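You operate a simulated robot arm through the tools that you are given. There is no shell and no other tool. Be economical: measure what you need, move in short steps, check, and stop when the job is done.

Carry out the task below with a simulated two-armed robot. There is one attempt and no reset: what you move stays moved.

Task
Wind the orange roller against the ring, clamp it and run the shell forward past mark 72.
Fine: the green lever frees and clamps the handwheel; clamp before you start; one run, green and red stand buttons; black knob on FWD, back to 0 after the stop; leave the grey knob.

Only the result counts: the job must be done as asked and must still hold three seconds after the hand-in. Knocking over, shifting, dropping, spilling or breaking anything else fails it.

Robot
Two 7-joint arms with fingered hands on one trunk, on a base that drives. Base frame: it is fixed to the floor where the robot stands at the start and does not move with it; the origin is under the middle of the robot, x ahead of it, y to its left, z up. Readings come in m, degrees, newtons and seconds.
The left shoulder is at the start at [0.08, 0.241, 1.517], the right one opposite. With the tool pointing down near the work surface each hand reaches from about 0.32 to 0.96 m from the robot's upright axis, wherever it stands, measured 20 degrees to its own side. Places, roughly: black knob [0.5, 0.3, 0.9]; green lever [0.6, -0.1, 1.1]; green stand button [0.4, 0.5, 0.9]; grey handwheel [0.6, -0.2, 0.9]; grey knob [0.5, 0.2, 0.9]; orange roller [0.8, -0.2, 0.9]; red stand button [0.4, 0.4, 0.9]; steel tank shell [1.2, 0.5, 1.1]. Payload 4.9 kg a hand.
The TCP of each hand is the grasp point between the finger pads, 0.032 m short of the fingertips. In the tool frame z runs along the fingers and y along their closing line. Largest opening 0.2 m; the body of the gripper starts 0.089 m behind the TCP. The gripper is a hand of 4 fingers: y runs from the thumb to the fingers, the wrist lies at [0, 0, -0.267] in the tool frame, and closing takes about 1.5 s.
Orientation is told as [roll, pitch, yaw] about the base's x, y, z axes, in that order, counted from this pose: with the fingers straight down and closing along the base's y, the tool's x points along the base's -x, its y along +y and its z along -z.

Tools
- The arms move only by the tool step_arm. It takes "left_motion", "right_motion" or both (then of equal length, played together; a hand with none holds still); each is a list of rows, each a list of 3 entries, a list of its own where there are three numbers: the turn, a rotation vector about the tool's x, y, z in units of 5 degrees (1.0 is 5 degrees), then the shift along the tool's x, y, z in units of 30 mm (1.0 is 30 mm), then the opening, from 0 (shut) to 1 (fully open). In form: [[[ax, ay, az], [tx, ty, tz], gripper], ...]. A call has 1 to 12 rows; each row shifts and turns the commanded pose from where the row before left it, along the tool's axes as they then stand. A call with a number of a shift or a turn outside -1 to 1 is refused whole. Rows are played at 5 a second. More than 0.05 m and 8.6 degrees between two rows, or a gripper value outside its range, and nothing of the call is played. A pose out of reach is approached as far as the arm can. The call stops where the force on the tool passes 40 N (or 10 N more than at its start, if that is more) or the arm is blocked; 0.2 s more then pass. Each finger travels about 0.072 m/s and halts on what it meets, pressing with about 32 N; the grip force reading is that of the motor and also rises with nothing between the fingers. The clock runs only during rows and for 0.2 s after the last one: add rows that do not move to give the fingers time. The reply holds the time, the measured pose of the TCP, the force on the tool along the base axes, the opening and the grip force, in the units named above and with some noise, with the torque about the TCP (base axes, N m) and any sound that the robot's microphone picked up, and new pictures: "show" is both (left out), scene, wrist or none (wrist: the cameras of the hands that moved).
- Cameras (640 x 400 px; columns grow to the right, rows downward): "scene" is now at [0.0964, 0.0327, 1.6703]; the picture's right is [0.41, -0.91, 0.00], its down [-0.70, -0.32, -0.64] and it looks along [0.58, 0.26, -0.77] (base axes); focal length 263 px, centre (320, 200). "left" rides on the left gripper at [-0.069, -0.069, -0.116] in its tool frame; the picture's right is [0.71, -0.71, 0.00], its down [0.54, 0.54, -0.64] and it looks along [0.45, 0.45, 0.77] (tool axes); focal length 226 px, centre (320, 200). "right" rides on the right gripper at [0.069, -0.069, -0.116] in its tool frame; the picture's right is [0.71, 0.71, 0.00], its down [-0.54, 0.54, -0.64] and it looks along [-0.45, 0.45, 0.77] (tool axes); focal length 226 px, centre (320, 200). There is no depth. A picture from a camera that has moved, and an enlarged one, comes with that camera's place and axes in the base frame and with its lens.
- raise_lower(by): slides the trunk up (or, below 0, down) by that many m; the arms and the scene camera ride with it, the base frame stays. It gives what a move gives, with no picture.
- base_move(legs): drives the robot by 1 to 6 legs, each [ahead, left, turn to the left] in m, m and degrees, along the robot's own axes; the way and the turn of a leg run together, so that a leg with both is an arc; at most 1.5 m and 180 degrees a leg. The arms and the cameras ride along, it lands a little off, and it stops where it bumps. It gives what a move gives, and a new picture of the scene camera.
- grasp_type(shape, hand): the hand has 4 fingers and takes this shape, open, in about a second: jaw (thumb against the fingers, like two jaws); tri (thumb and two fingers); tip (a fingertip pinch); poke (one finger out to press); point (the index stretched); flat (the hand flat); cup (the hand cupped); fist (a fist). The gripper value then closes the fingers along that shape, each until it touches; the sizes above hold for jaw. It gives what a move gives, with no picture.
- pan_tilt(pan, tilt): turns the head with the scene camera to pan (to the left, within 86 degrees either way) and tilt (down, from -29 to 69), counted from straight ahead of the robot. It gives what a move gives, and a new picture of the scene camera.
- zoom(camera, box): a new picture of the part [left, top, right, bottom] of that camera's present view, enlarged. No time passes.
- finish_job(): hands the job in; it is judged then, once.

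Work in short steps. Places have to be worked out from the pictures, the camera data and where the tool is seen: move nearer, look again, correct. Check each grasp and each placing, and mend what went wrong. You have 120 turns and 260 pictures in all, those below and enlarged ones among them. Open the grippers and draw the arms clear of the work before you hand the job in, unless the task says otherwise; then end with one line.

The tools are called after ">>>" as a command line: name --argument value ..., lists and objects as JSON in quotes. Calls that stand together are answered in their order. step_arm: Moves the arms, as the interface text tells. Its arguments: {"type":"object","properties":{"left_motion":{"type":"array","items":{"type":"array"}},"right_motion":{"type":"array","items":{"type":"array"}},"show":{"type":"string","enum":["both","scene","wrist","none"]}},"required":[]} The other tools are called the same way: raise_lower (by) slides the trunk up or down; grasp_type (shape, hand) gives the hand a shape; base_move (legs) drives the base; pan_tilt (pan, tilt) turns the head that bears the scene camera; zoom (camera, box) takes an enlarged picture of a part of a camera's view; finish_job () hands the job in.

At the start:

```text
time: 0.0
left_tcp_pos: [0.6279, 0.5258, 1.2917]
left_tool_rot: [0.0, 0.0, 0.0]
left_contact_force: [-0.2, 0.0, 0.4]
left_wrist_torque: [-0.03, 0.02, -0.03]
left_finger_gap: 0.1999
left_finger_force: 0.1
left_shape: jaw
right_tcp_pos: [0.5833, -0.0492, 1.2962]
right_tool_rot: [0.1, 0.0, 0.0]
right_contact_force: [-0.3, 0.3, -0.3]
right_wrist_torque: [-0.01, 0.02, 0.0]
right_finger_gap: 0.1997
right_finger_force: 0.1
right_shape: jaw
trunk travel left (down, up): [-0.425, 0.415]
robot x, y, heading: [-0.0013, 0.0009, -0.0]
head pan, tilt: [24.4, 50.3]
```

scene: 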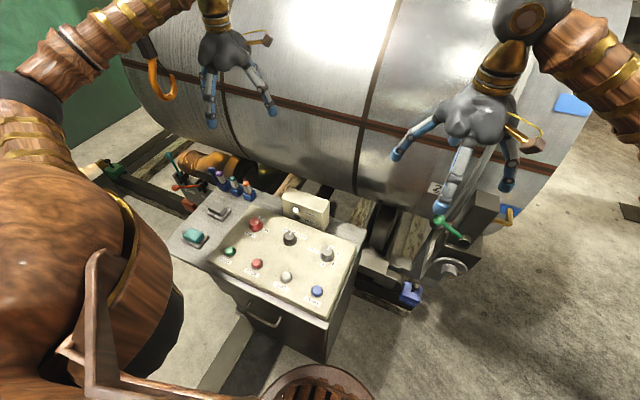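
right: 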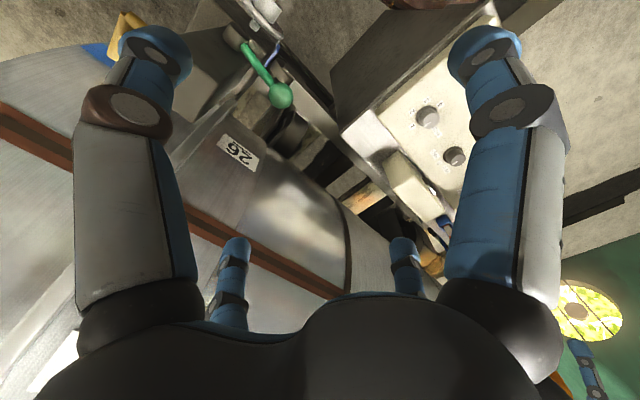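
left: 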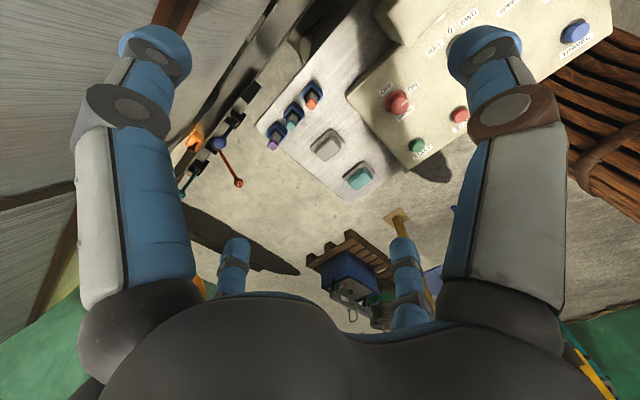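

I'll first look closely at the panel and at the roller/handwheel area.

>>> zoom --camera "scene" --box '[160, 160, 370, 340]'

>>> zoom --camera "scene" --box '[350, 150, 550, 320]'

>>> zoom --camera "right" --box '[160, 0, 480, 200]'

```text
2.22 times, centred on (265, 250) of scene
camera zoom: at [0.0964, 0.0327, 1.6703], right [0.41, -0.91, 0.0], down [-0.7, -0.32, -0.64], along [0.58, 0.26, -0.77], focal length 585 px, centre (442, 89)
```

zoom: 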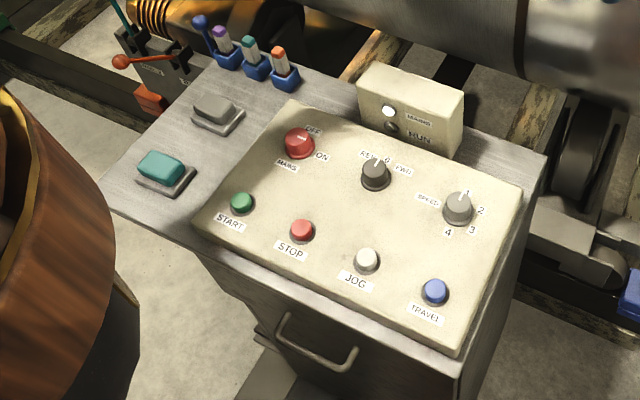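

```text
2.35 times, centred on (450, 235) of scene
camera zoom: at [0.0964, 0.0327, 1.6703], right [0.41, -0.91, 0.0], down [-0.7, -0.32, -0.64], along [0.58, 0.26, -0.77], focal length 619 px, centre (14, 118)
```

zoom: 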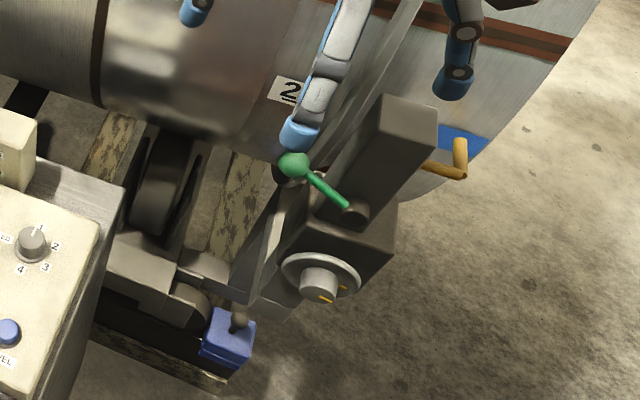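

```text
2.00 times, centred on (320, 100) of right
camera zoom: at [0.5158, -0.1178, 1.4113], right [-0.71, 0.71, 0.0], down [0.54, 0.54, 0.64], along [0.45, 0.45, -0.77], focal length 452 px, centre (320, 400)
```

zoom: 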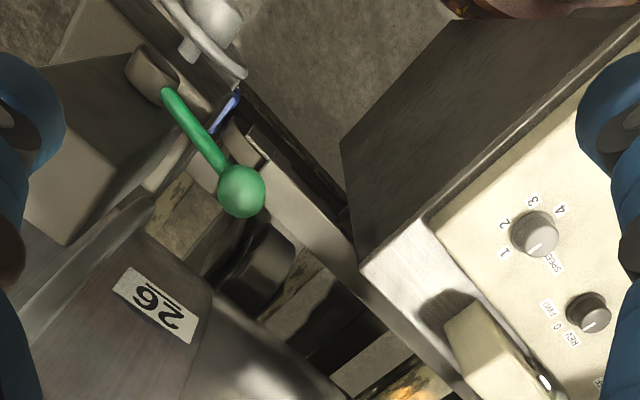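

Mark 26 is visible next to the green lever, speed knob is at 1. I turn the head towards the handwheel post for a clearer view.

>>> pan_tilt --pan -15 --tilt 45

```text
time: 1.1
left_tcp_pos: [0.6273, 0.5265, 1.2927]
left_tool_rot: [0.0, -0.1, 0.0]
left_contact_force: [0.4, 1.2, -0.4]
left_wrist_torque: [0.01, -0.02, 0.01]
left_finger_gap: 0.2
left_finger_force: 0.0
left_shape: jaw
right_tcp_pos: [0.5845, -0.0495, 1.2973]
right_tool_rot: [0.0, 0.1, 0.0]
right_contact_force: [-0.5, 0.0, 0.6]
right_wrist_torque: [-0.02, 0.03, -0.03]
right_finger_gap: 0.2004
right_finger_force: 0.0
right_shape: jaw
trunk travel left (down, up): [-0.425, 0.415]
robot x, y, heading: [-0.0007, 0.0009, -0.1]
head pan, tilt: [-15.0, 45.0]
camera scene: at [0.105, -0.02, 1.6775], right [-0.26, -0.97, 0.0], down [-0.68, 0.18, -0.71], along [0.68, -0.18, -0.71], focal length 263 px, centre (320, 200)
```

scene: 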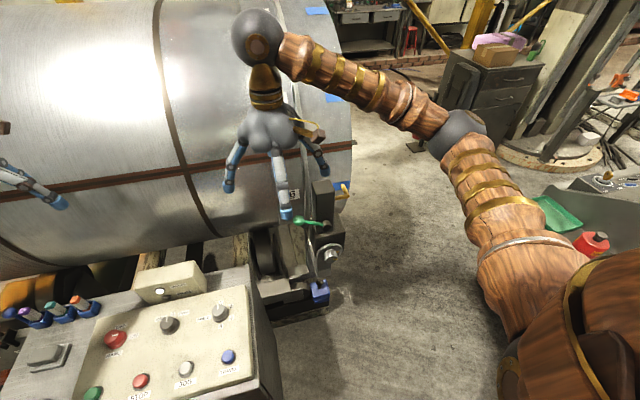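

The right hand blocks the view; I shift it 0.3 m right and look again.

>>> step_arm --right_motion '[[[0, 0, 0], [0, -1, 0], 1], [[0, 0, 0], [0, -1, 0], 1], [[0, 0, 0], [0, -1, 0], 1], [[0, 0, 0], [0, -1, 0], 1], [[0, 0, 0], [0, -1, 0], 1], [[0, 0, 0], [0, -1, 0], 1], [[0, 0, 0], [0, -1, 0], 1], [[0, 0, 0], [0, -1, 0], 1], [[0, 0, 0], [0, -1, 0], 1], [[0, 0, 0], [0, -1, 0], 1]]'

```text
time: 3.3
left_tcp_pos: [0.6274, 0.525, 1.2932]
left_tool_rot: [0.2, -0.1, -0.1]
left_contact_force: [-0.5, -0.9, 0.9]
left_wrist_torque: [0.01, -0.07, 0.0]
left_finger_gap: 0.1997
left_finger_force: 0.0
left_shape: jaw
right_tcp_pos: [0.5845, -0.3512, 1.2964]
right_tool_rot: [0.0, 0.0, 0.0]
right_contact_force: [-0.4, -0.6, 0.5]
right_wrist_torque: [0.01, -0.05, -0.01]
right_finger_gap: 0.1998
right_finger_force: 0.1
right_shape: jaw
trunk travel left (down, up): [-0.425, 0.415]
robot x, y, heading: [0.0002, -0.0035, 0.2]
head pan, tilt: [-15.0, 45.0]
camera scene: at [0.1042, -0.0217, 1.6776], right [-0.26, -0.97, 0.0], down [-0.68, 0.18, -0.71], along [0.68, -0.18, -0.71], focal length 263 px, centre (320, 200)
camera right: at [0.5155, -0.42, 1.4109], right [-0.71, 0.71, 0.0], down [0.54, 0.54, 0.64], along [0.45, 0.46, -0.77], focal length 226 px, centre (320, 200)
```

scene: 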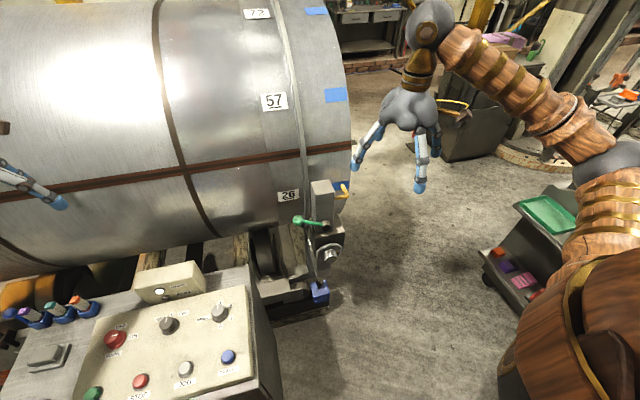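
right: 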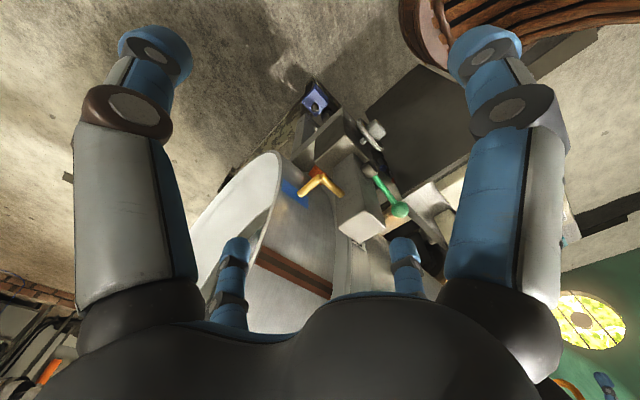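

I zoom on the post and the marks.

>>> zoom --camera "scene" --box '[240, 170, 370, 310]'

>>> zoom --camera "scene" --box '[220, 0, 360, 120]'

>>> zoom --camera "right" --box '[260, 80, 440, 260]'

```text
2.86 times, centred on (305, 240) of scene
camera zoom: at [0.1042, -0.0217, 1.6776], right [-0.26, -0.97, 0.0], down [-0.68, 0.18, -0.71], along [0.68, -0.18, -0.71], focal length 752 px, centre (363, 86)
```

zoom: 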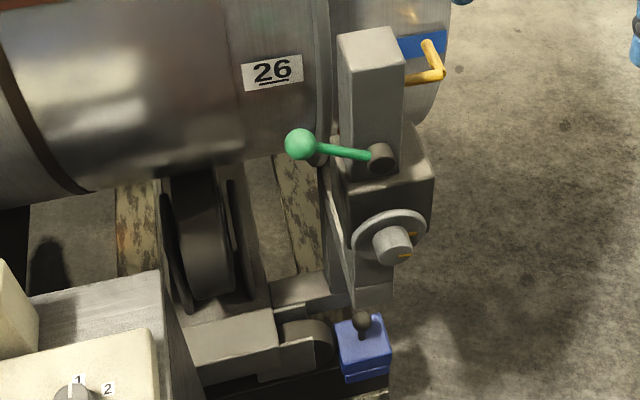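

```text
3.33 times, centred on (290, 60) of scene
camera zoom: at [0.1042, -0.0217, 1.6776], right [-0.26, -0.97, 0.0], down [-0.68, 0.18, -0.71], along [0.68, -0.18, -0.71], focal length 877 px, centre (420, 667)
```

zoom: 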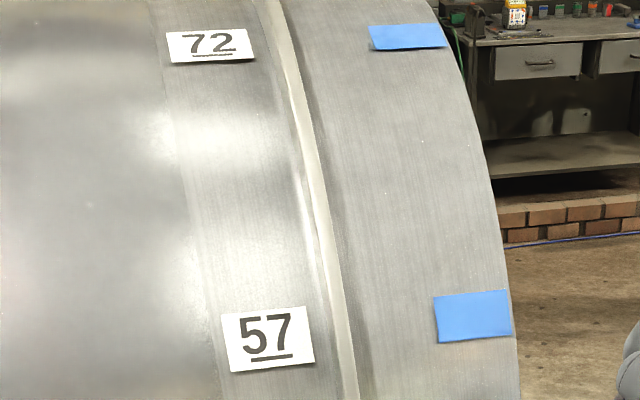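

```text
2.22 times, centred on (350, 170) of right
camera zoom: at [0.5155, -0.42, 1.4109], right [-0.71, 0.71, 0.0], down [0.54, 0.54, 0.64], along [0.45, 0.46, -0.77], focal length 502 px, centre (253, 267)
```

zoom: 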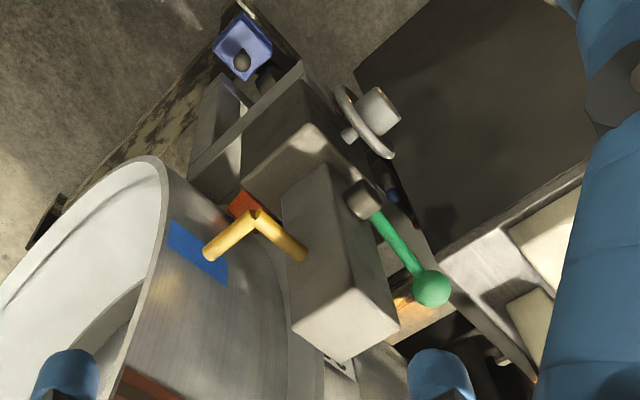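

The yellow pointer sits at the tape of mark 26. I lower the right hand at the free side, moving slightly right, to look at the roller and wheel from close.

>>> step_arm --right_motion '[[[0, 0, 0], [0, -1, 0], 1], [[0, 0, 0], [0, -1, 1], 1], [[0, 0, 0], [0, -1, 1], 1], [[0, 0, 0], [0, -1, 1], 1], [[0, 0, 0], [0, 0, 1], 1], [[0, 0, 0], [0, 0, 1], 1], [[0, 0, 0], [0, 0, 1], 1], [[0, 0, 0], [0, 0, 1], 1]]'

```text
time: 5.1
left_tcp_pos: [0.6284, 0.5242, 1.2926]
left_tool_rot: [-0.1, 0.0, 0.0]
left_contact_force: [0.8, -0.2, -1.0]
left_wrist_torque: [-0.01, 0.03, 0.0]
left_finger_gap: 0.1997
left_finger_force: 0.1
left_shape: jaw
right_tcp_pos: [0.5841, -0.47, 1.0861]
right_tool_rot: [0.0, 0.1, 0.0]
right_contact_force: [0.3, -0.2, 0.4]
right_wrist_torque: [-0.02, 0.03, 0.03]
right_finger_gap: 0.1999
right_finger_force: 0.0
right_shape: jaw
trunk travel left (down, up): [-0.425, 0.415]
robot x, y, heading: [-0.0007, -0.0016, -0.2]
head pan, tilt: [-15.0, 45.0]
camera scene: at [0.1055, -0.0206, 1.6776], right [-0.26, -0.97, 0.0], down [-0.68, 0.18, -0.71], along [0.68, -0.18, -0.71], focal length 263 px, centre (320, 200)
camera right: at [0.5153, -0.5394, 1.2011], right [-0.71, 0.71, 0.0], down [0.54, 0.54, 0.64], along [0.45, 0.45, -0.77], focal length 226 px, centre (320, 200)
```

scene: 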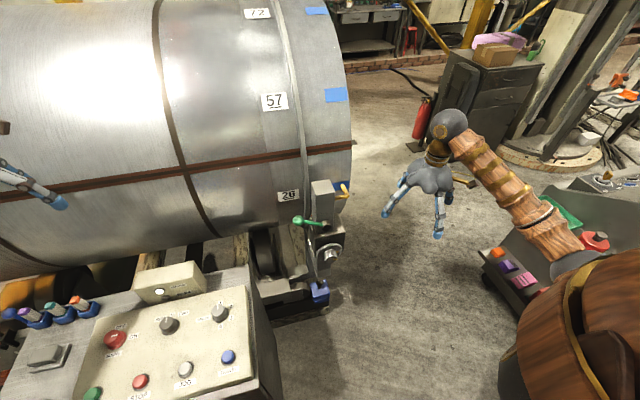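
right: 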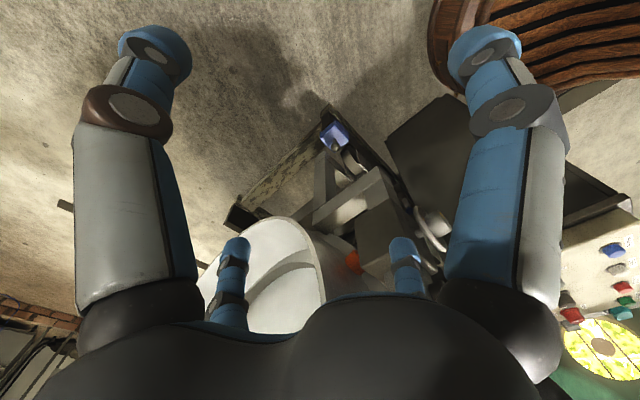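

I tilt the hand 45° so its camera looks more level at the roller side.

>>> step_arm --right_motion '[[[-1, 0, 0], [0, -0.3, 0], 1], [[-1, 0, 0], [0, -0.3, 0], 1], [[-1, 0, 0], [0, -0.3, 0], 1], [[-1, 0, 0], [0, 0, 0], 1], [[-1, 0, 0], [0, 0, 0], 1], [[-1, 0, 0], [0, 0, 0], 1], [[-1, 0, 0], [0, 0, 0], 1], [[-1, 0, 0], [0, 0, 0], 1], [[-1, 0, 0], [0, 0, 0], 1], [[-1, 0, 0], [0, 0, 0], 1]]' --show "wrist"

```text
time: 7.3
left_tcp_pos: [0.6285, 0.525, 1.2915]
left_tool_rot: [0.0, 0.0, -0.1]
left_contact_force: [-0.4, -0.9, 0.0]
left_wrist_torque: [0.01, 0.03, 0.0]
left_finger_gap: 0.1998
left_finger_force: 0.0
left_shape: jaw
right_tcp_pos: [0.5852, -0.4956, 1.0841]
right_tool_rot: [50.1, 0.0, -0.1]
right_contact_force: [0.4, 0.4, -0.3]
right_wrist_torque: [-0.01, 0.01, -0.01]
right_finger_gap: 0.1997
right_finger_force: 0.0
right_shape: jaw
trunk travel left (down, up): [-0.425, 0.415]
robot x, y, heading: [0.0035, -0.0011, -0.1]
head pan, tilt: [-15.0, 45.0]
camera right: at [0.5159, -0.6295, 1.1046], right [-0.71, 0.45, 0.54], down [0.54, -0.15, 0.83], along [0.45, 0.88, -0.14], focal length 226 px, centre (320, 200)
```

right: 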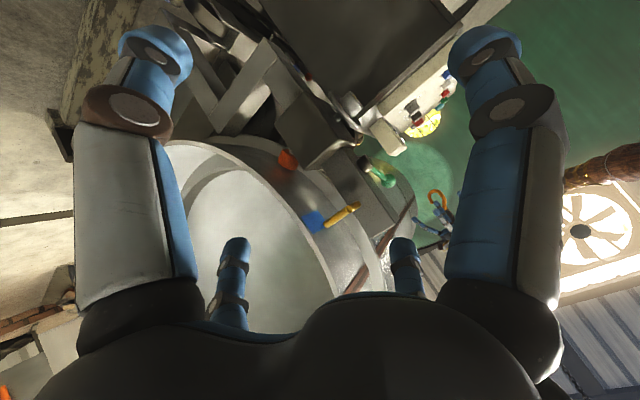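

>>> zoom --camera "right" --box '[220, 70, 440, 250]'

```text
2.22 times, centred on (330, 160) of right
camera zoom: at [0.5159, -0.6295, 1.1046], right [-0.71, 0.45, 0.54], down [0.54, -0.15, 0.83], along [0.45, 0.88, -0.14], focal length 502 px, centre (298, 289)
```

zoom: 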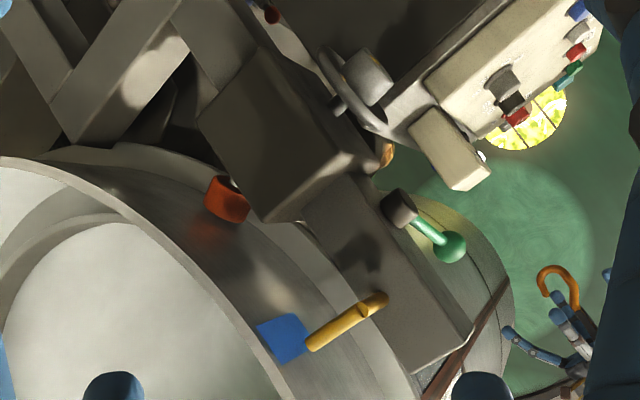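

Estimates: wheel hub ≈ (.565,-.178,.925), lever ball ≈ (.614,-.088,1.081), lever pivot ≈ (.615,-.18,1.028). I zoom in for labels on the post.

>>> zoom --camera "scene" --box '[285, 175, 360, 275]'

>>> zoom --camera "scene" --box '[70, 250, 260, 400]'

```text
4.00 times, centred on (322, 225) of scene
camera zoom: at [0.1051, -0.0208, 1.6775], right [-0.26, -0.97, 0.0], down [-0.68, 0.18, -0.71], along [0.68, -0.18, -0.71], focal length 1052 px, centre (310, 100)
```

zoom: 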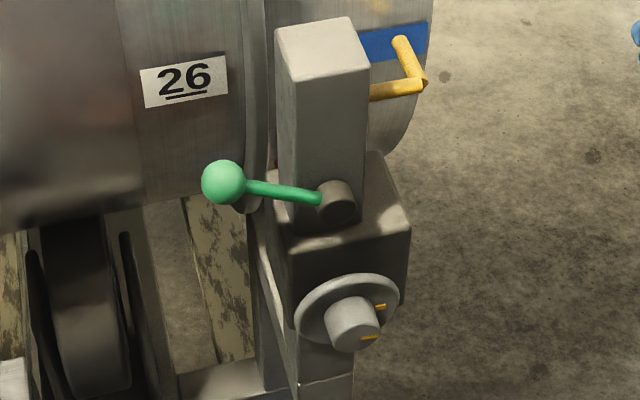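

```text
2.67 times, centred on (165, 325) of scene
camera zoom: at [0.1051, -0.0208, 1.6775], right [-0.26, -0.97, 0.0], down [-0.68, 0.18, -0.71], along [0.68, -0.18, -0.71], focal length 702 px, centre (733, -133)
```

zoom: 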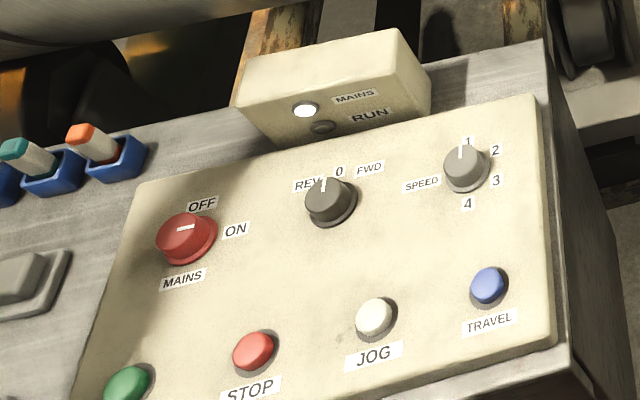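

No labels on the post. I now bring the right hand level (fingers along +x), starting by undoing the tilt and pitching.

>>> step_arm --right_motion '[[[1, 0, 0], [0, 0, 0], 1], [[1, 0, 0], [0, 0, 0], 1], [[1, 0, 0], [0, 0, 0], 1], [[1, 0, 0], [0, 0, 0], 1], [[1, 0, 0], [0, 0, 0], 1], [[1, 0, 0], [0, 0, 0], 1], [[1, 0, 0], [0, 0, 0], 1], [[1, 0, 0], [0, 0, 0], 1], [[1, 0, 0], [0, 0, 0], 1], [[1, 0, 0], [0, 0, 0], 1], [[0, -1, 0], [0, 0, 0], 1], [[0, -1, 0], [0, 0, 0], 1]]' --show "none"

>>> step_arm --right_motion '[[[0, -1, 0], [0, 0, 0], 1], [[0, -1, 0], [0, 0, 0], 1], [[0, -1, 0], [0, 0, 0], 1], [[0, -1, 0], [0, 0, 0], 1], [[0, -1, 0], [0, 0, 0], 1], [[0, -1, 0], [0, 0, 0], 1], [[0, -1, 0], [0, 0, 0], 1], [[0, -1, 0], [0, 0, 0], 1], [[0, -1, 0], [0, 0, 0], 1], [[0, -1, 0], [0, 0, 0], 1], [[0, -1, 0], [0, 0, 0], 1], [[0, -1, 0], [0, 0, 0], 1]]' --show "none"

>>> step_arm --right_motion '[[[0, -1, 0], [0, 0, 0], 1], [[0, -1, 0], [0, 0, 0], 1], [[0, -1, 0], [0, 0, 0], 1], [[0, -1, 0], [0, 0, 0], 1]]'

```text
time: 9.9
left_tcp_pos: [0.6264, 0.5261, 1.2925]
left_tool_rot: [0.1, 0.0, -0.1]
left_contact_force: [0.0, 0.4, -0.2]
left_wrist_torque: [-0.04, -0.02, -0.04]
left_finger_gap: 0.1997
left_finger_force: 0.0
left_shape: jaw
right_tcp_pos: [0.5849, -0.4959, 1.0849]
right_tool_rot: [0.0, -10.1, -0.1]
right_contact_force: [0.2, 0.4, -0.4]
right_wrist_torque: [-0.02, -0.04, 0.04]
right_finger_gap: 0.2
right_finger_force: 0.0
right_shape: jaw
trunk travel left (down, up): [-0.425, 0.415]
robot x, y, heading: [0.0004, 0.0001, 0.2]
head pan, tilt: [-15.0, 45.0]
```

```text
time: 12.5
left_tcp_pos: [0.6289, 0.5262, 1.292]
left_tool_rot: [0.0, 0.0, 0.0]
left_contact_force: [-0.2, -0.5, -0.3]
left_wrist_torque: [0.01, -0.01, 0.0]
left_finger_gap: 0.1997
left_finger_force: 0.0
left_shape: jaw
right_tcp_pos: [0.5849, -0.4958, 1.0843]
right_tool_rot: [0.0, -70.2, 0.2]
right_contact_force: [-0.2, -0.4, 1.1]
right_wrist_torque: [-0.02, 0.02, 0.01]
right_finger_gap: 0.1999
right_finger_force: 0.0
right_shape: jaw
trunk travel left (down, up): [-0.425, 0.415]
robot x, y, heading: [0.0025, 0.0026, -0.0]
head pan, tilt: [-15.0, 45.0]
```

```text
time: 13.5
left_tcp_pos: [0.6272, 0.5257, 1.2921]
left_tool_rot: [0.0, 0.0, 0.0]
left_contact_force: [0.3, -0.5, -0.8]
left_wrist_torque: [0.01, 0.0, 0.02]
left_finger_gap: 0.1998
left_finger_force: 0.0
left_shape: jaw
right_tcp_pos: [0.5836, -0.4953, 1.0834]
right_tool_rot: [-174.9, -89.9, 174.9]
right_contact_force: [0.2, 0.7, 0.4]
right_wrist_torque: [-0.02, 0.03, 0.0]
right_finger_gap: 0.2
right_finger_force: 0.0
right_shape: jaw
trunk travel left (down, up): [-0.425, 0.415]
robot x, y, heading: [-0.0002, 0.0003, 0.1]
head pan, tilt: [-15.0, 45.0]
camera scene: at [0.1046, -0.0201, 1.6776], right [-0.26, -0.97, 0.0], down [-0.68, 0.18, -0.71], along [0.68, -0.18, -0.71], focal length 263 px, centre (320, 200)
camera right: at [0.4682, -0.5648, 1.0141], right [0.0, 0.71, -0.71], down [-0.64, 0.54, 0.54], along [0.77, 0.45, 0.46], focal length 226 px, centre (320, 200)
```

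scene: 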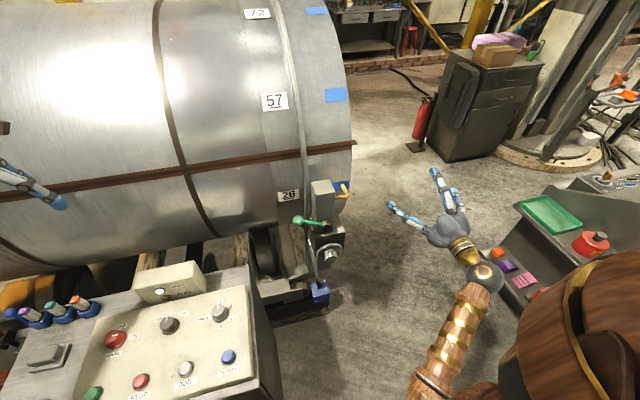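
right: 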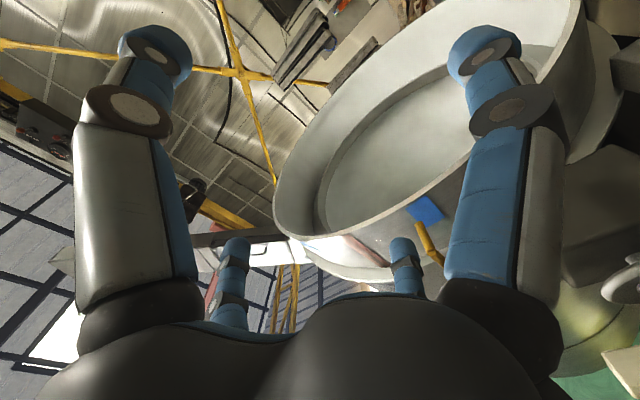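

Now I roll the hand 90° so the thumb is up and fingers below, giving a vertical grip and a camera view from above-right.

>>> step_arm --right_motion '[[[0, 0, -1], [0, 0, -0.5], 1], [[0, 0, -1], [0, 0, -0.5], 1], [[0, 0, -1], [0, 0, -0.5], 1], [[0, 0, -1], [0, 0, -0.5], 1], [[0, 0, -1], [0, 0, -0.5], 1], [[0, 0, -1], [0, 0, -0.5], 1], [[0, 0, -1], [0, 0, 0], 1], [[0, 0, -1], [0, 0, 0], 1], [[0, 0, -1], [0, 0, 0], 1], [[0, 0, -1], [0, 0, 0], 1], [[0, 0, -1], [0, 0, 0], 1], [[0, 0, -1], [0, 0, 0], 1]]' --show "none"

>>> step_arm --right_motion '[[[0, 0, -1], [0, 0, 0], 1], [[0, 0, -1], [0, 0, 0], 1], [[0, 0, -1], [0, 0, 0], 1], [[0, 0, -1], [0, 0, 0], 1], [[0, 0, -1], [0, 0, 0], 1], [[0, 0, -1], [0, 0, 0], 1]]'

```text
time: 16.1
left_tcp_pos: [0.6311, 0.5254, 1.2916]
left_tool_rot: [0.0, 0.1, 0.1]
left_contact_force: [0.8, -0.5, 0.2]
left_wrist_torque: [-0.02, 0.04, 0.03]
left_finger_gap: 0.2
left_finger_force: 0.0
left_shape: jaw
right_tcp_pos: [0.513, -0.4868, 1.0711]
right_tool_rot: [-89.2, -38.9, 89.1]
right_contact_force: [1.7, -0.4, -0.6]
right_wrist_torque: [0.02, 0.02, 0.0]
right_finger_gap: 0.2001
right_finger_force: 0.1
right_shape: jaw
right hand out of reach, approached as far as the arm can: row 5, 6
trunk travel left (down, up): [-0.425, 0.415]
robot x, y, heading: [0.0012, -0.0011, 0.2]
head pan, tilt: [-15.0, 45.0]
```

```text
time: 17.5
left_tcp_pos: [0.6277, 0.5248, 1.2923]
left_tool_rot: [0.0, 0.0, 0.0]
left_contact_force: [0.7, -0.4, 0.0]
left_wrist_torque: [0.04, 0.01, 0.01]
left_finger_gap: 0.1999
left_finger_force: 0.0
left_shape: jaw
right_tcp_pos: [0.5106, -0.4865, 1.072]
right_tool_rot: [-89.4, -8.8, 89.5]
right_contact_force: [-0.1, -0.1, -1.0]
right_wrist_torque: [-0.01, 0.0, -0.01]
right_finger_gap: 0.2002
right_finger_force: 0.0
right_shape: jaw
trunk travel left (down, up): [-0.425, 0.415]
robot x, y, heading: [0.001, 0.0007, -0.1]
head pan, tilt: [-15.0, 45.0]
camera scene: at [0.1044, -0.0201, 1.6776], right [-0.26, -0.97, 0.0], down [-0.68, 0.18, -0.71], along [0.68, -0.18, -0.71], focal length 263 px, centre (320, 200)
camera right: at [0.3952, -0.5651, 1.1297], right [-0.01, -0.59, -0.81], down [-0.64, 0.62, -0.45], along [0.76, 0.51, -0.39], focal length 226 px, centre (320, 200)
```

scene: 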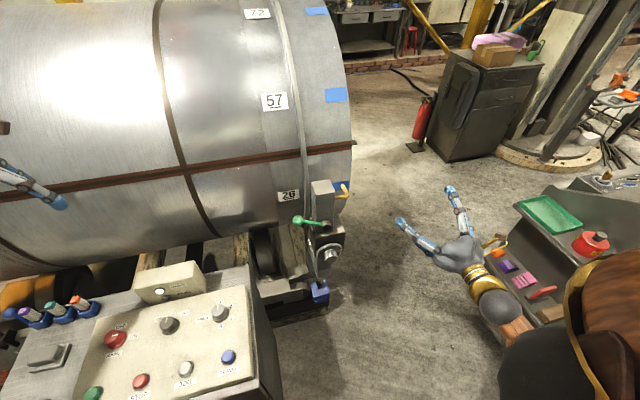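
right: 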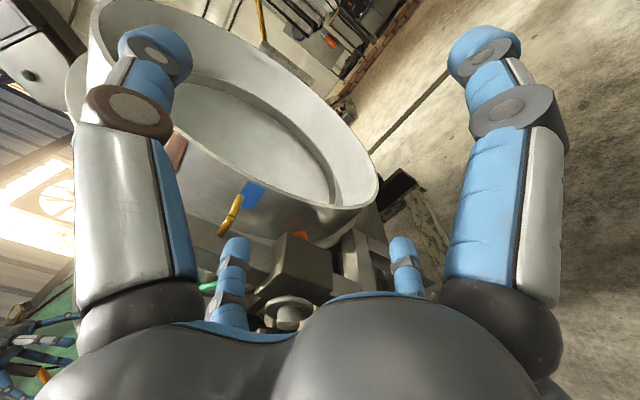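

Retracting is at the reach limit, so I back the base up 0.13 m to gain room.

>>> base_move --legs '[[-0.13, 0, 0]]'

```text
time: 18.7
left_tcp_pos: [0.5007, 0.5259, 1.2905]
left_tool_rot: [0.0, 0.1, 0.0]
left_contact_force: [0.0, 0.2, 0.6]
left_wrist_torque: [0.03, 0.01, -0.02]
left_finger_gap: 0.2
left_finger_force: 0.0
left_shape: jaw
right_tcp_pos: [0.3836, -0.4858, 1.071]
right_tool_rot: [-89.4, -8.7, 89.6]
right_contact_force: [-0.1, -0.5, -0.4]
right_wrist_torque: [0.0, 0.01, 0.02]
right_finger_gap: 0.2
right_finger_force: 0.1
right_shape: jaw
trunk travel left (down, up): [-0.425, 0.415]
robot x, y, heading: [-0.1297, 0.0011, 0.3]
head pan, tilt: [-15.0, 45.0]
camera scene: at [-0.022, -0.0201, 1.6774], right [-0.26, -0.97, 0.0], down [-0.68, 0.18, -0.71], along [0.68, -0.18, -0.71], focal length 263 px, centre (320, 200)
```

scene: 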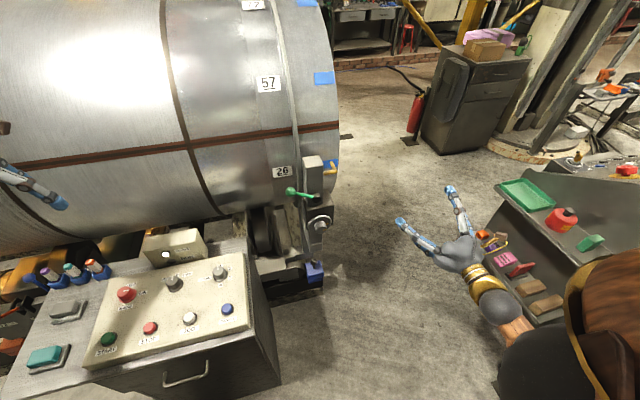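

Now I bring the hand left to a spot just before the lever ball, finishing the roll.

>>> step_arm --right_motion '[[[0, 0, -1], [0, 0, 0.3], 1], [[0, 0, -0.8], [0, 0, 0.3], 1], [[0, 0, 0], [-1, 0, 0.3], 1], [[0, 0, 0], [-1, 0, 0.3], 1], [[0, 0, 0], [-1, 0, 0.3], 1], [[0, 0, 0], [-1, 0, 0.3], 1], [[0, 0, 0], [-1, 0, 0.3], 1], [[0, 0, 0], [-1, 0, 0.3], 1], [[0, 0, 0], [-1, 0, 0.3], 1], [[0, 0, 0], [-1, 0, 0.3], 1], [[0, 0, 0], [-1, 0, 0.3], 1], [[0, 0, 0], [-1, 0, 0.3], 1]]'

```text
time: 21.3
left_tcp_pos: [0.4992, 0.5267, 1.2915]
left_tool_rot: [-0.1, 0.0, -0.1]
left_contact_force: [0.0, -0.3, 0.3]
left_wrist_torque: [-0.01, 0.03, -0.03]
left_finger_gap: 0.2
left_finger_force: 0.0
left_shape: jaw
right_tcp_pos: [0.493, -0.1857, 1.0692]
right_tool_rot: [-89.4, 0.2, 89.7]
right_contact_force: [0.5, 0.9, 0.1]
right_wrist_torque: [0.01, 0.0, -0.02]
right_finger_gap: 0.2
right_finger_force: 0.2
right_shape: jaw
trunk travel left (down, up): [-0.425, 0.415]
robot x, y, heading: [-0.1286, -0.0002, -0.0]
head pan, tilt: [-15.0, 45.0]
camera scene: at [-0.0232, -0.0187, 1.6775], right [-0.26, -0.97, 0.0], down [-0.68, 0.18, -0.71], along [0.68, -0.18, -0.71], focal length 263 px, centre (320, 200)
camera right: at [0.3766, -0.2542, 1.1396], right [-0.01, -0.71, -0.7], down [-0.65, 0.54, -0.54], along [0.76, 0.45, -0.46], focal length 226 px, centre (320, 200)
```

scene: 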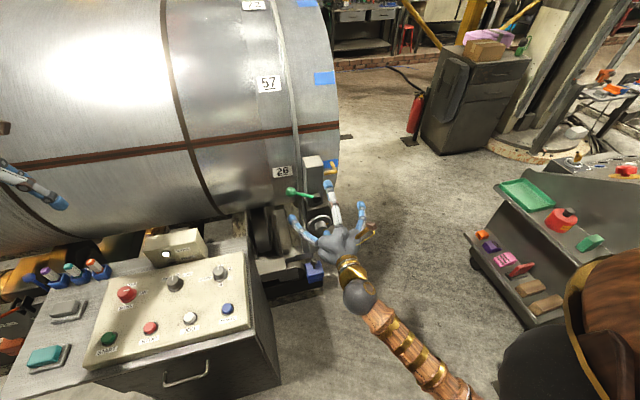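
right: 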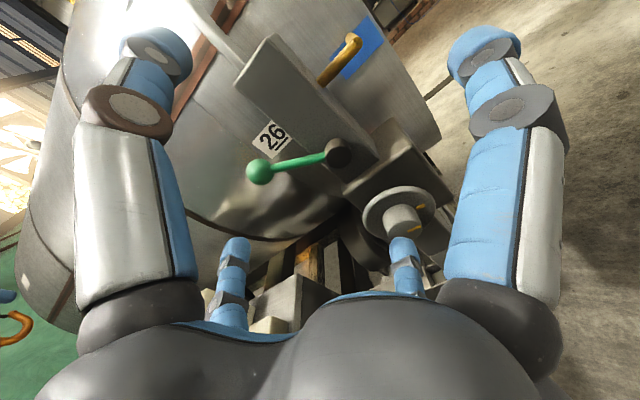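

Ball measured again at (.614,-.092,1.082). I move left in line with it, half-close, and then go forward.

>>> step_arm --right_motion '[[[0, 0, 0], [-1, -0.3, 0], 0.6], [[0, 0, 0], [-1, -0.1, 0], 0.6], [[0, 0, 0], [-1, 0, 0], 0.6], [[0, 0, 0], [-0.2, 0, 0], 0.6], [[0, 0, 0], [0, 0, 0.9], 0.6], [[0, 0, 0], [0, 0, 0.9], 0.6], [[0, 0, 0], [0, 0, 0.9], 0.6]]'

```text
time: 22.9
left_tcp_pos: [0.5012, 0.5258, 1.2919]
left_tool_rot: [0.0, 0.0, 0.1]
left_contact_force: [-0.1, -0.5, 0.0]
left_wrist_torque: [0.0, 0.03, 0.0]
left_finger_gap: 0.2
left_finger_force: 0.1
left_shape: jaw
right_tcp_pos: [0.574, -0.0904, 1.0812]
right_tool_rot: [-89.4, 0.2, 89.8]
right_contact_force: [0.7, -0.1, -0.3]
right_wrist_torque: [-0.01, 0.01, -0.02]
right_finger_gap: 0.1203
right_finger_force: 0.0
right_shape: jaw
trunk travel left (down, up): [-0.425, 0.415]
robot x, y, heading: [-0.1273, -0.0006, -0.1]
head pan, tilt: [-15.0, 45.0]
camera scene: at [-0.023, -0.0197, 1.6775], right [-0.26, -0.97, 0.0], down [-0.68, 0.18, -0.71], along [0.68, -0.18, -0.71], focal length 263 px, centre (320, 200)
camera right: at [0.4585, -0.1598, 1.1501], right [-0.01, -0.71, -0.7], down [-0.65, 0.54, -0.54], along [0.76, 0.45, -0.46], focal length 226 px, centre (320, 200)
```

scene: 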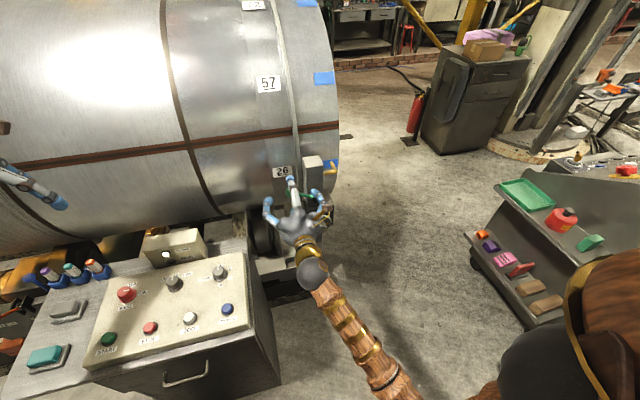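
right: 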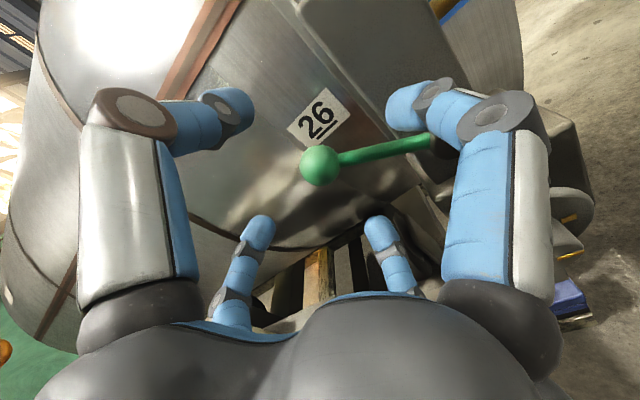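

The ball lies within the hand's cage. I go 30 mm forward, slightly left, and close to a loose cage.

>>> step_arm --right_motion '[[[0, 0, 0], [-0.3, 0, 0.5], 0.6], [[0, 0, 0], [0, 0, 0.5], 0.6], [[0, 0, 0], [0, 0, 0], 0.35], [[0, 0, 0], [0, 0, 0], 0.35], [[0, 0, 0], [0, 0, 0], 0.25], [[0, 0, 0], [0, 0, 0], 0.25]]'

```text
time: 23.9
left_tcp_pos: [0.4967, 0.5206, 1.2953]
left_tool_rot: [0.1, -0.2, -0.4]
left_contact_force: [1.1, -0.6, -0.3]
left_wrist_torque: [-0.01, 0.02, 0.05]
left_finger_gap: 0.1997
left_finger_force: 0.1
left_shape: jaw
right_tcp_pos: [0.5979, -0.0922, 1.0809]
right_tool_rot: [-89.3, 0.3, 89.0]
right_contact_force: [-34.7, -10.9, -0.8]
right_wrist_torque: [0.08, -0.09, -2.44]
right_finger_gap: 0.0756
right_finger_force: 0.0
right_shape: jaw
trunk travel left (down, up): [-0.425, 0.415]
robot x, y, heading: [-0.1281, -0.0028, -0.3]
head pan, tilt: [-15.0, 45.0]
stopped in row 4 (right hand): the force on the tool passed its limit at 43 N (the readings are from after the stop); the commanded pose is now the measured one
camera scene: at [-0.0303, -0.023, 1.6778], right [-0.26, -0.96, 0.0], down [-0.68, 0.19, -0.71], along [0.68, -0.19, -0.71], focal length 263 px, centre (320, 200)
camera right: at [0.4815, -0.1588, 1.1507], right [-0.02, -0.71, -0.7], down [-0.64, 0.55, -0.54], along [0.77, 0.44, -0.47], focal length 226 px, centre (320, 200)
```

scene: 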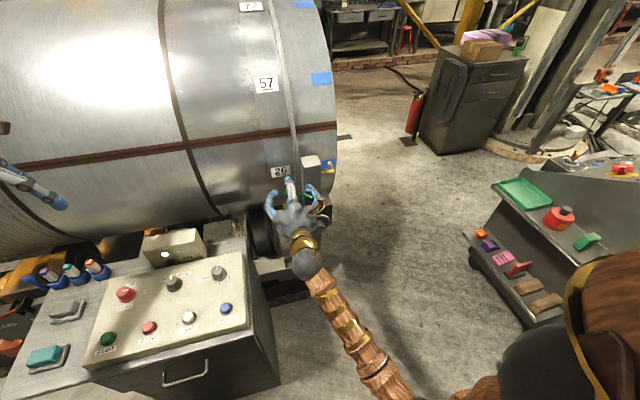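
right: 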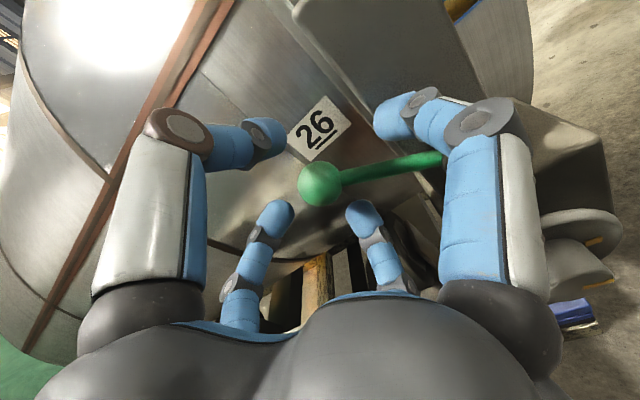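

The side finger met the post. I back off and switch to the tip pinch shape.

>>> step_arm --right_motion '[[[0, 0, 0], [0, 0, -1], 0.6], [[0, 0, 0], [0, 0, -1], 0.6]]' --show "none"

>>> grasp_type --shape "tip" --hand "right"

>>> step_arm --right_motion '[[[0, 0, 0], [0, 0, 0], 0.7]]'

```text
time: 24.5
left_tcp_pos: [0.4968, 0.5244, 1.2949]
left_tool_rot: [0.1, -0.1, -0.1]
left_contact_force: [-0.2, -0.1, 0.4]
left_wrist_torque: [0.0, -0.06, 0.03]
left_finger_gap: 0.1998
left_finger_force: 0.1
left_shape: jaw
right_tcp_pos: [0.5405, -0.0856, 1.0819]
right_tool_rot: [-89.4, 0.2, 89.4]
right_contact_force: [0.5, -0.2, -0.2]
right_wrist_torque: [0.0, 0.03, 0.03]
right_finger_gap: 0.1195
right_finger_force: 0.0
right_shape: jaw
trunk travel left (down, up): [-0.425, 0.415]
robot x, y, heading: [-0.1275, -0.0026, -0.0]
head pan, tilt: [-15.0, 45.0]
```

```text
time: 25.4
left_tcp_pos: [0.5, 0.5251, 1.2921]
left_tool_rot: [-0.1, 0.0, -0.1]
left_contact_force: [-0.2, -0.7, 0.3]
left_wrist_torque: [-0.02, 0.02, -0.04]
left_finger_gap: 0.1998
left_finger_force: 0.1
left_shape: jaw
right_tcp_pos: [0.5423, -0.0848, 1.0814]
right_tool_rot: [-89.3, 0.3, 89.3]
right_contact_force: [-0.2, 0.1, 0.9]
right_wrist_torque: [-0.01, 0.0, 0.0]
right_finger_gap: 0.2001
right_finger_force: 0.1
right_shape: tip
trunk travel left (down, up): [-0.425, 0.415]
robot x, y, heading: [-0.1314, 0.0003, -0.2]
head pan, tilt: [-15.0, 45.0]
```

```text
time: 25.8
left_tcp_pos: [0.5001, 0.5239, 1.2912]
left_tool_rot: [-0.1, -0.1, -0.2]
left_contact_force: [1.1, 0.5, 0.6]
left_wrist_torque: [-0.01, -0.01, 0.01]
left_finger_gap: 0.2
left_finger_force: 0.0
left_shape: jaw
right_tcp_pos: [0.5425, -0.085, 1.0818]
right_tool_rot: [-89.4, 0.2, 89.3]
right_contact_force: [-0.3, 0.3, -0.2]
right_wrist_torque: [-0.03, -0.01, 0.0]
right_finger_gap: 0.1452
right_finger_force: 0.0
right_shape: tip
trunk travel left (down, up): [-0.425, 0.415]
robot x, y, heading: [-0.1335, -0.002, -0.2]
head pan, tilt: [-15.0, 45.0]
camera scene: at [-0.0247, -0.0205, 1.6775], right [-0.26, -0.97, 0.0], down [-0.68, 0.18, -0.71], along [0.68, -0.18, -0.71], focal length 263 px, centre (320, 200)
camera right: at [0.4268, -0.1532, 1.1507], right [-0.02, -0.71, -0.7], down [-0.64, 0.55, -0.54], along [0.77, 0.44, -0.47], focal length 226 px, centre (320, 200)
```

scene: 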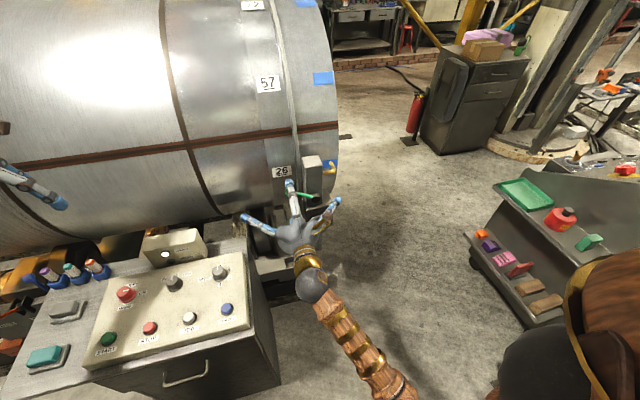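
right: 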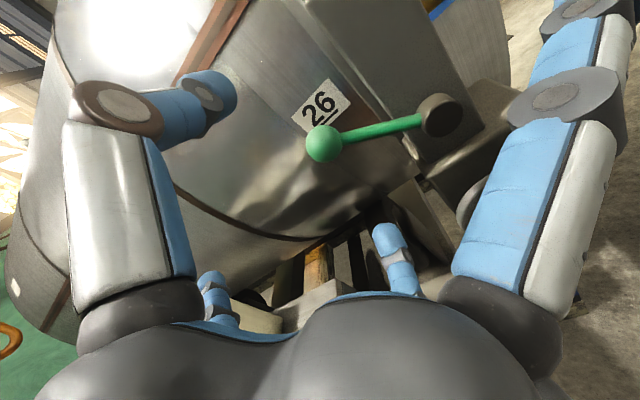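

The spread side finger would still meet the post; I use the poke shape (one finger) instead and look.

>>> grasp_type --shape "poke" --hand "right"

>>> step_arm --right_motion '[[[0, 0, 0], [0, 0, 0], 1]]'

```text
time: 26.7
left_tcp_pos: [0.499, 0.5246, 1.2921]
left_tool_rot: [0.0, 0.0, 0.0]
left_contact_force: [0.6, -0.5, -0.3]
left_wrist_torque: [0.0, 0.0, 0.01]
left_finger_gap: 0.2
left_finger_force: 0.0
left_shape: jaw
right_tcp_pos: [0.543, -0.0836, 1.0818]
right_tool_rot: [-89.2, 0.2, 89.3]
right_contact_force: [0.0, -0.4, -0.4]
right_wrist_torque: [0.0, 0.02, 0.0]
right_finger_gap: 0.0001
right_finger_force: 0.0
right_shape: poke
trunk travel left (down, up): [-0.425, 0.415]
robot x, y, heading: [-0.1336, -0.0019, -0.2]
head pan, tilt: [-15.0, 45.0]
```

```text
time: 27.1
left_tcp_pos: [0.5001, 0.5234, 1.2925]
left_tool_rot: [0.0, -0.1, -0.1]
left_contact_force: [-0.3, 1.0, 1.0]
left_wrist_torque: [-0.02, -0.03, -0.02]
left_finger_gap: 0.1997
left_finger_force: 0.0
left_shape: jaw
right_tcp_pos: [0.5427, -0.086, 1.0807]
right_tool_rot: [-89.3, 0.3, 89.3]
right_contact_force: [-0.4, -0.2, -0.3]
right_wrist_torque: [0.01, 0.01, -0.03]
right_finger_gap: 0.0
right_finger_force: 0.1
right_shape: poke
trunk travel left (down, up): [-0.425, 0.415]
robot x, y, heading: [-0.1312, -0.0023, -0.3]
head pan, tilt: [-15.0, 45.0]
camera scene: at [-0.0247, -0.0204, 1.6775], right [-0.26, -0.97, 0.0], down [-0.68, 0.18, -0.71], along [0.68, -0.18, -0.71], focal length 263 px, centre (320, 200)
camera right: at [0.4268, -0.1531, 1.1507], right [-0.02, -0.71, -0.7], down [-0.64, 0.55, -0.54], along [0.77, 0.44, -0.47], focal length 226 px, centre (320, 200)
```

scene: 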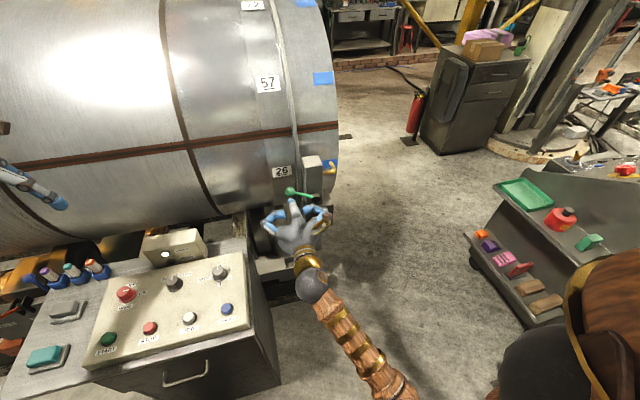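
right: 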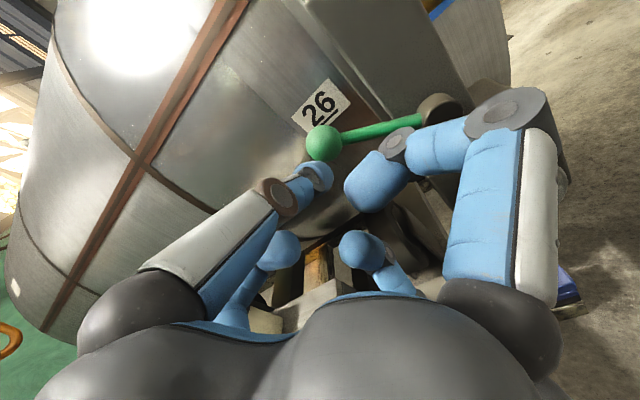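

The extended thumb points along the axis, tip about 30 mm ahead of the TCP. I put it under the ball and lift gently to test that direction.

>>> step_arm --right_motion '[[[0, 0, 0], [0.2, 0.8, 0], 1], [[0, 0, 0], [0, 0.8, 0], 1], [[0, 0, 0], [0, 0, 0.8], 1], [[0, 0, 0], [0, 0, 0.8], 1], [[0, 0, 0], [0, -0.3, 0], 1], [[0, 0, 0], [0, -0.3, 0], 1], [[0, 0, 0], [0, -0.3, 0], 1], [[0, 0, 0], [0, -0.3, 0], 1]]'

```text
time: 28.9
left_tcp_pos: [0.4987, 0.524, 1.2919]
left_tool_rot: [0.0, 0.0, -0.1]
left_contact_force: [-0.3, 0.1, 0.1]
left_wrist_torque: [-0.04, -0.04, 0.01]
left_finger_gap: 0.1996
left_finger_force: 0.0
left_shape: jaw
right_tcp_pos: [0.5904, -0.092, 1.0676]
right_tool_rot: [-89.3, 0.3, 89.5]
right_contact_force: [-0.9, 0.5, -2.6]
right_wrist_torque: [0.03, 0.04, 0.01]
right_finger_gap: 0.0001
right_finger_force: 0.1
right_shape: poke
trunk travel left (down, up): [-0.425, 0.415]
robot x, y, heading: [-0.1299, -0.0022, -0.1]
head pan, tilt: [-15.0, 45.0]
camera scene: at [-0.025, -0.0204, 1.6776], right [-0.26, -0.97, 0.0], down [-0.68, 0.18, -0.71], along [0.68, -0.18, -0.71], focal length 263 px, centre (320, 200)
camera right: at [0.4741, -0.1594, 1.1378], right [-0.02, -0.71, -0.7], down [-0.64, 0.55, -0.54], along [0.77, 0.44, -0.47], focal length 226 px, centre (320, 200)
```

scene: 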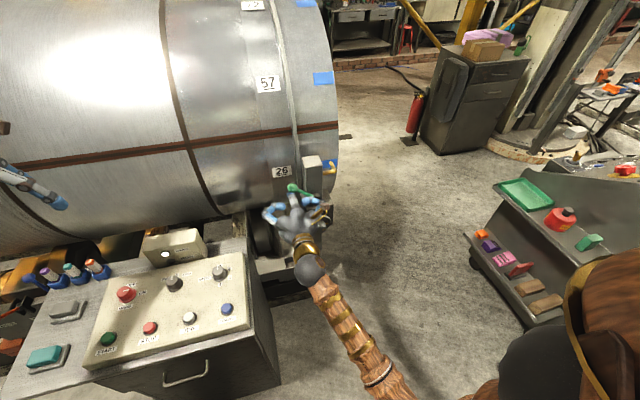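
right: 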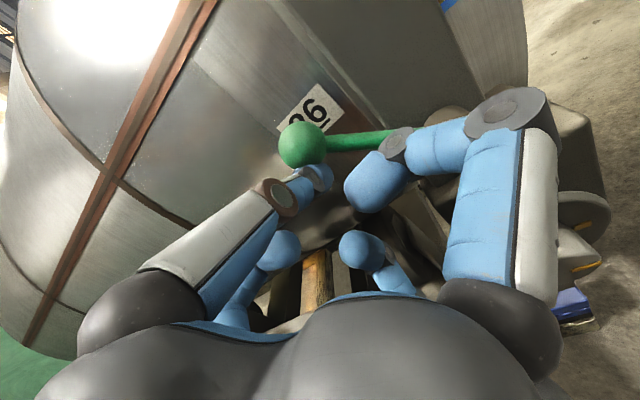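

The lever moves upward with little force. I follow its arc to about vertical.

>>> step_arm --right_motion '[[[0, 0, 0], [0.15, -0.4, 0], 1], [[0, 0, 0], [0.2, -0.4, 0], 1], [[0, 0, 0], [0.25, -0.35, 0], 1], [[0, 0, 0], [0.35, -0.3, 0], 1], [[0, 0, 0], [0.35, -0.3, 0], 1], [[0, 0, 0], [0.4, -0.2, 0], 1], [[0, 0, 0], [0.4, -0.1, 0], 1]]'

```text
time: 30.5
left_tcp_pos: [0.4997, 0.5245, 1.2932]
left_tool_rot: [0.0, 0.0, 0.0]
left_contact_force: [-0.4, 0.8, -0.2]
left_wrist_torque: [0.0, -0.02, -0.01]
left_finger_gap: 0.1998
left_finger_force: 0.1
left_shape: jaw
right_tcp_pos: [0.5915, -0.1543, 1.1288]
right_tool_rot: [-89.3, 0.4, 89.4]
right_contact_force: [-0.2, 3.8, -0.6]
right_wrist_torque: [-0.01, 0.02, 0.08]
right_finger_gap: 0.0
right_finger_force: 0.1
right_shape: poke
trunk travel left (down, up): [-0.425, 0.415]
robot x, y, heading: [-0.1301, -0.0019, 0.1]
head pan, tilt: [-15.0, 45.0]
camera scene: at [-0.0247, -0.02, 1.6775], right [-0.26, -0.97, 0.0], down [-0.68, 0.18, -0.71], along [0.68, -0.18, -0.71], focal length 263 px, centre (320, 200)
camera right: at [0.4746, -0.2214, 1.1989], right [-0.02, -0.71, -0.7], down [-0.64, 0.55, -0.54], along [0.76, 0.45, -0.47], focal length 226 px, centre (320, 200)
```

scene: 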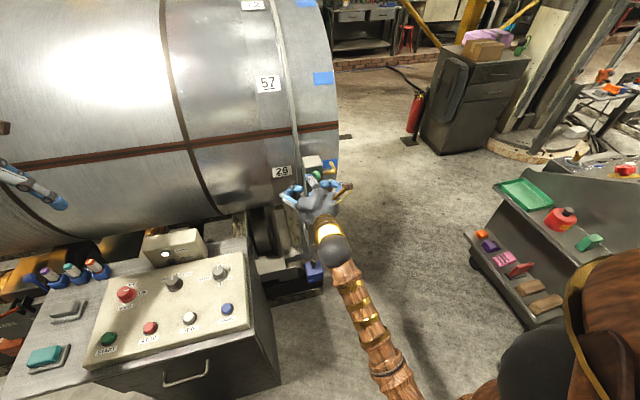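
right: 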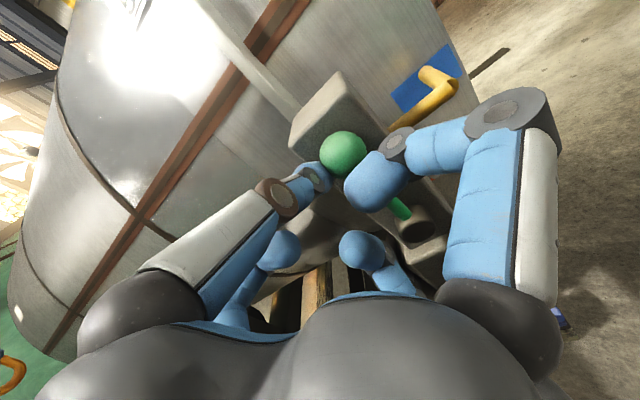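

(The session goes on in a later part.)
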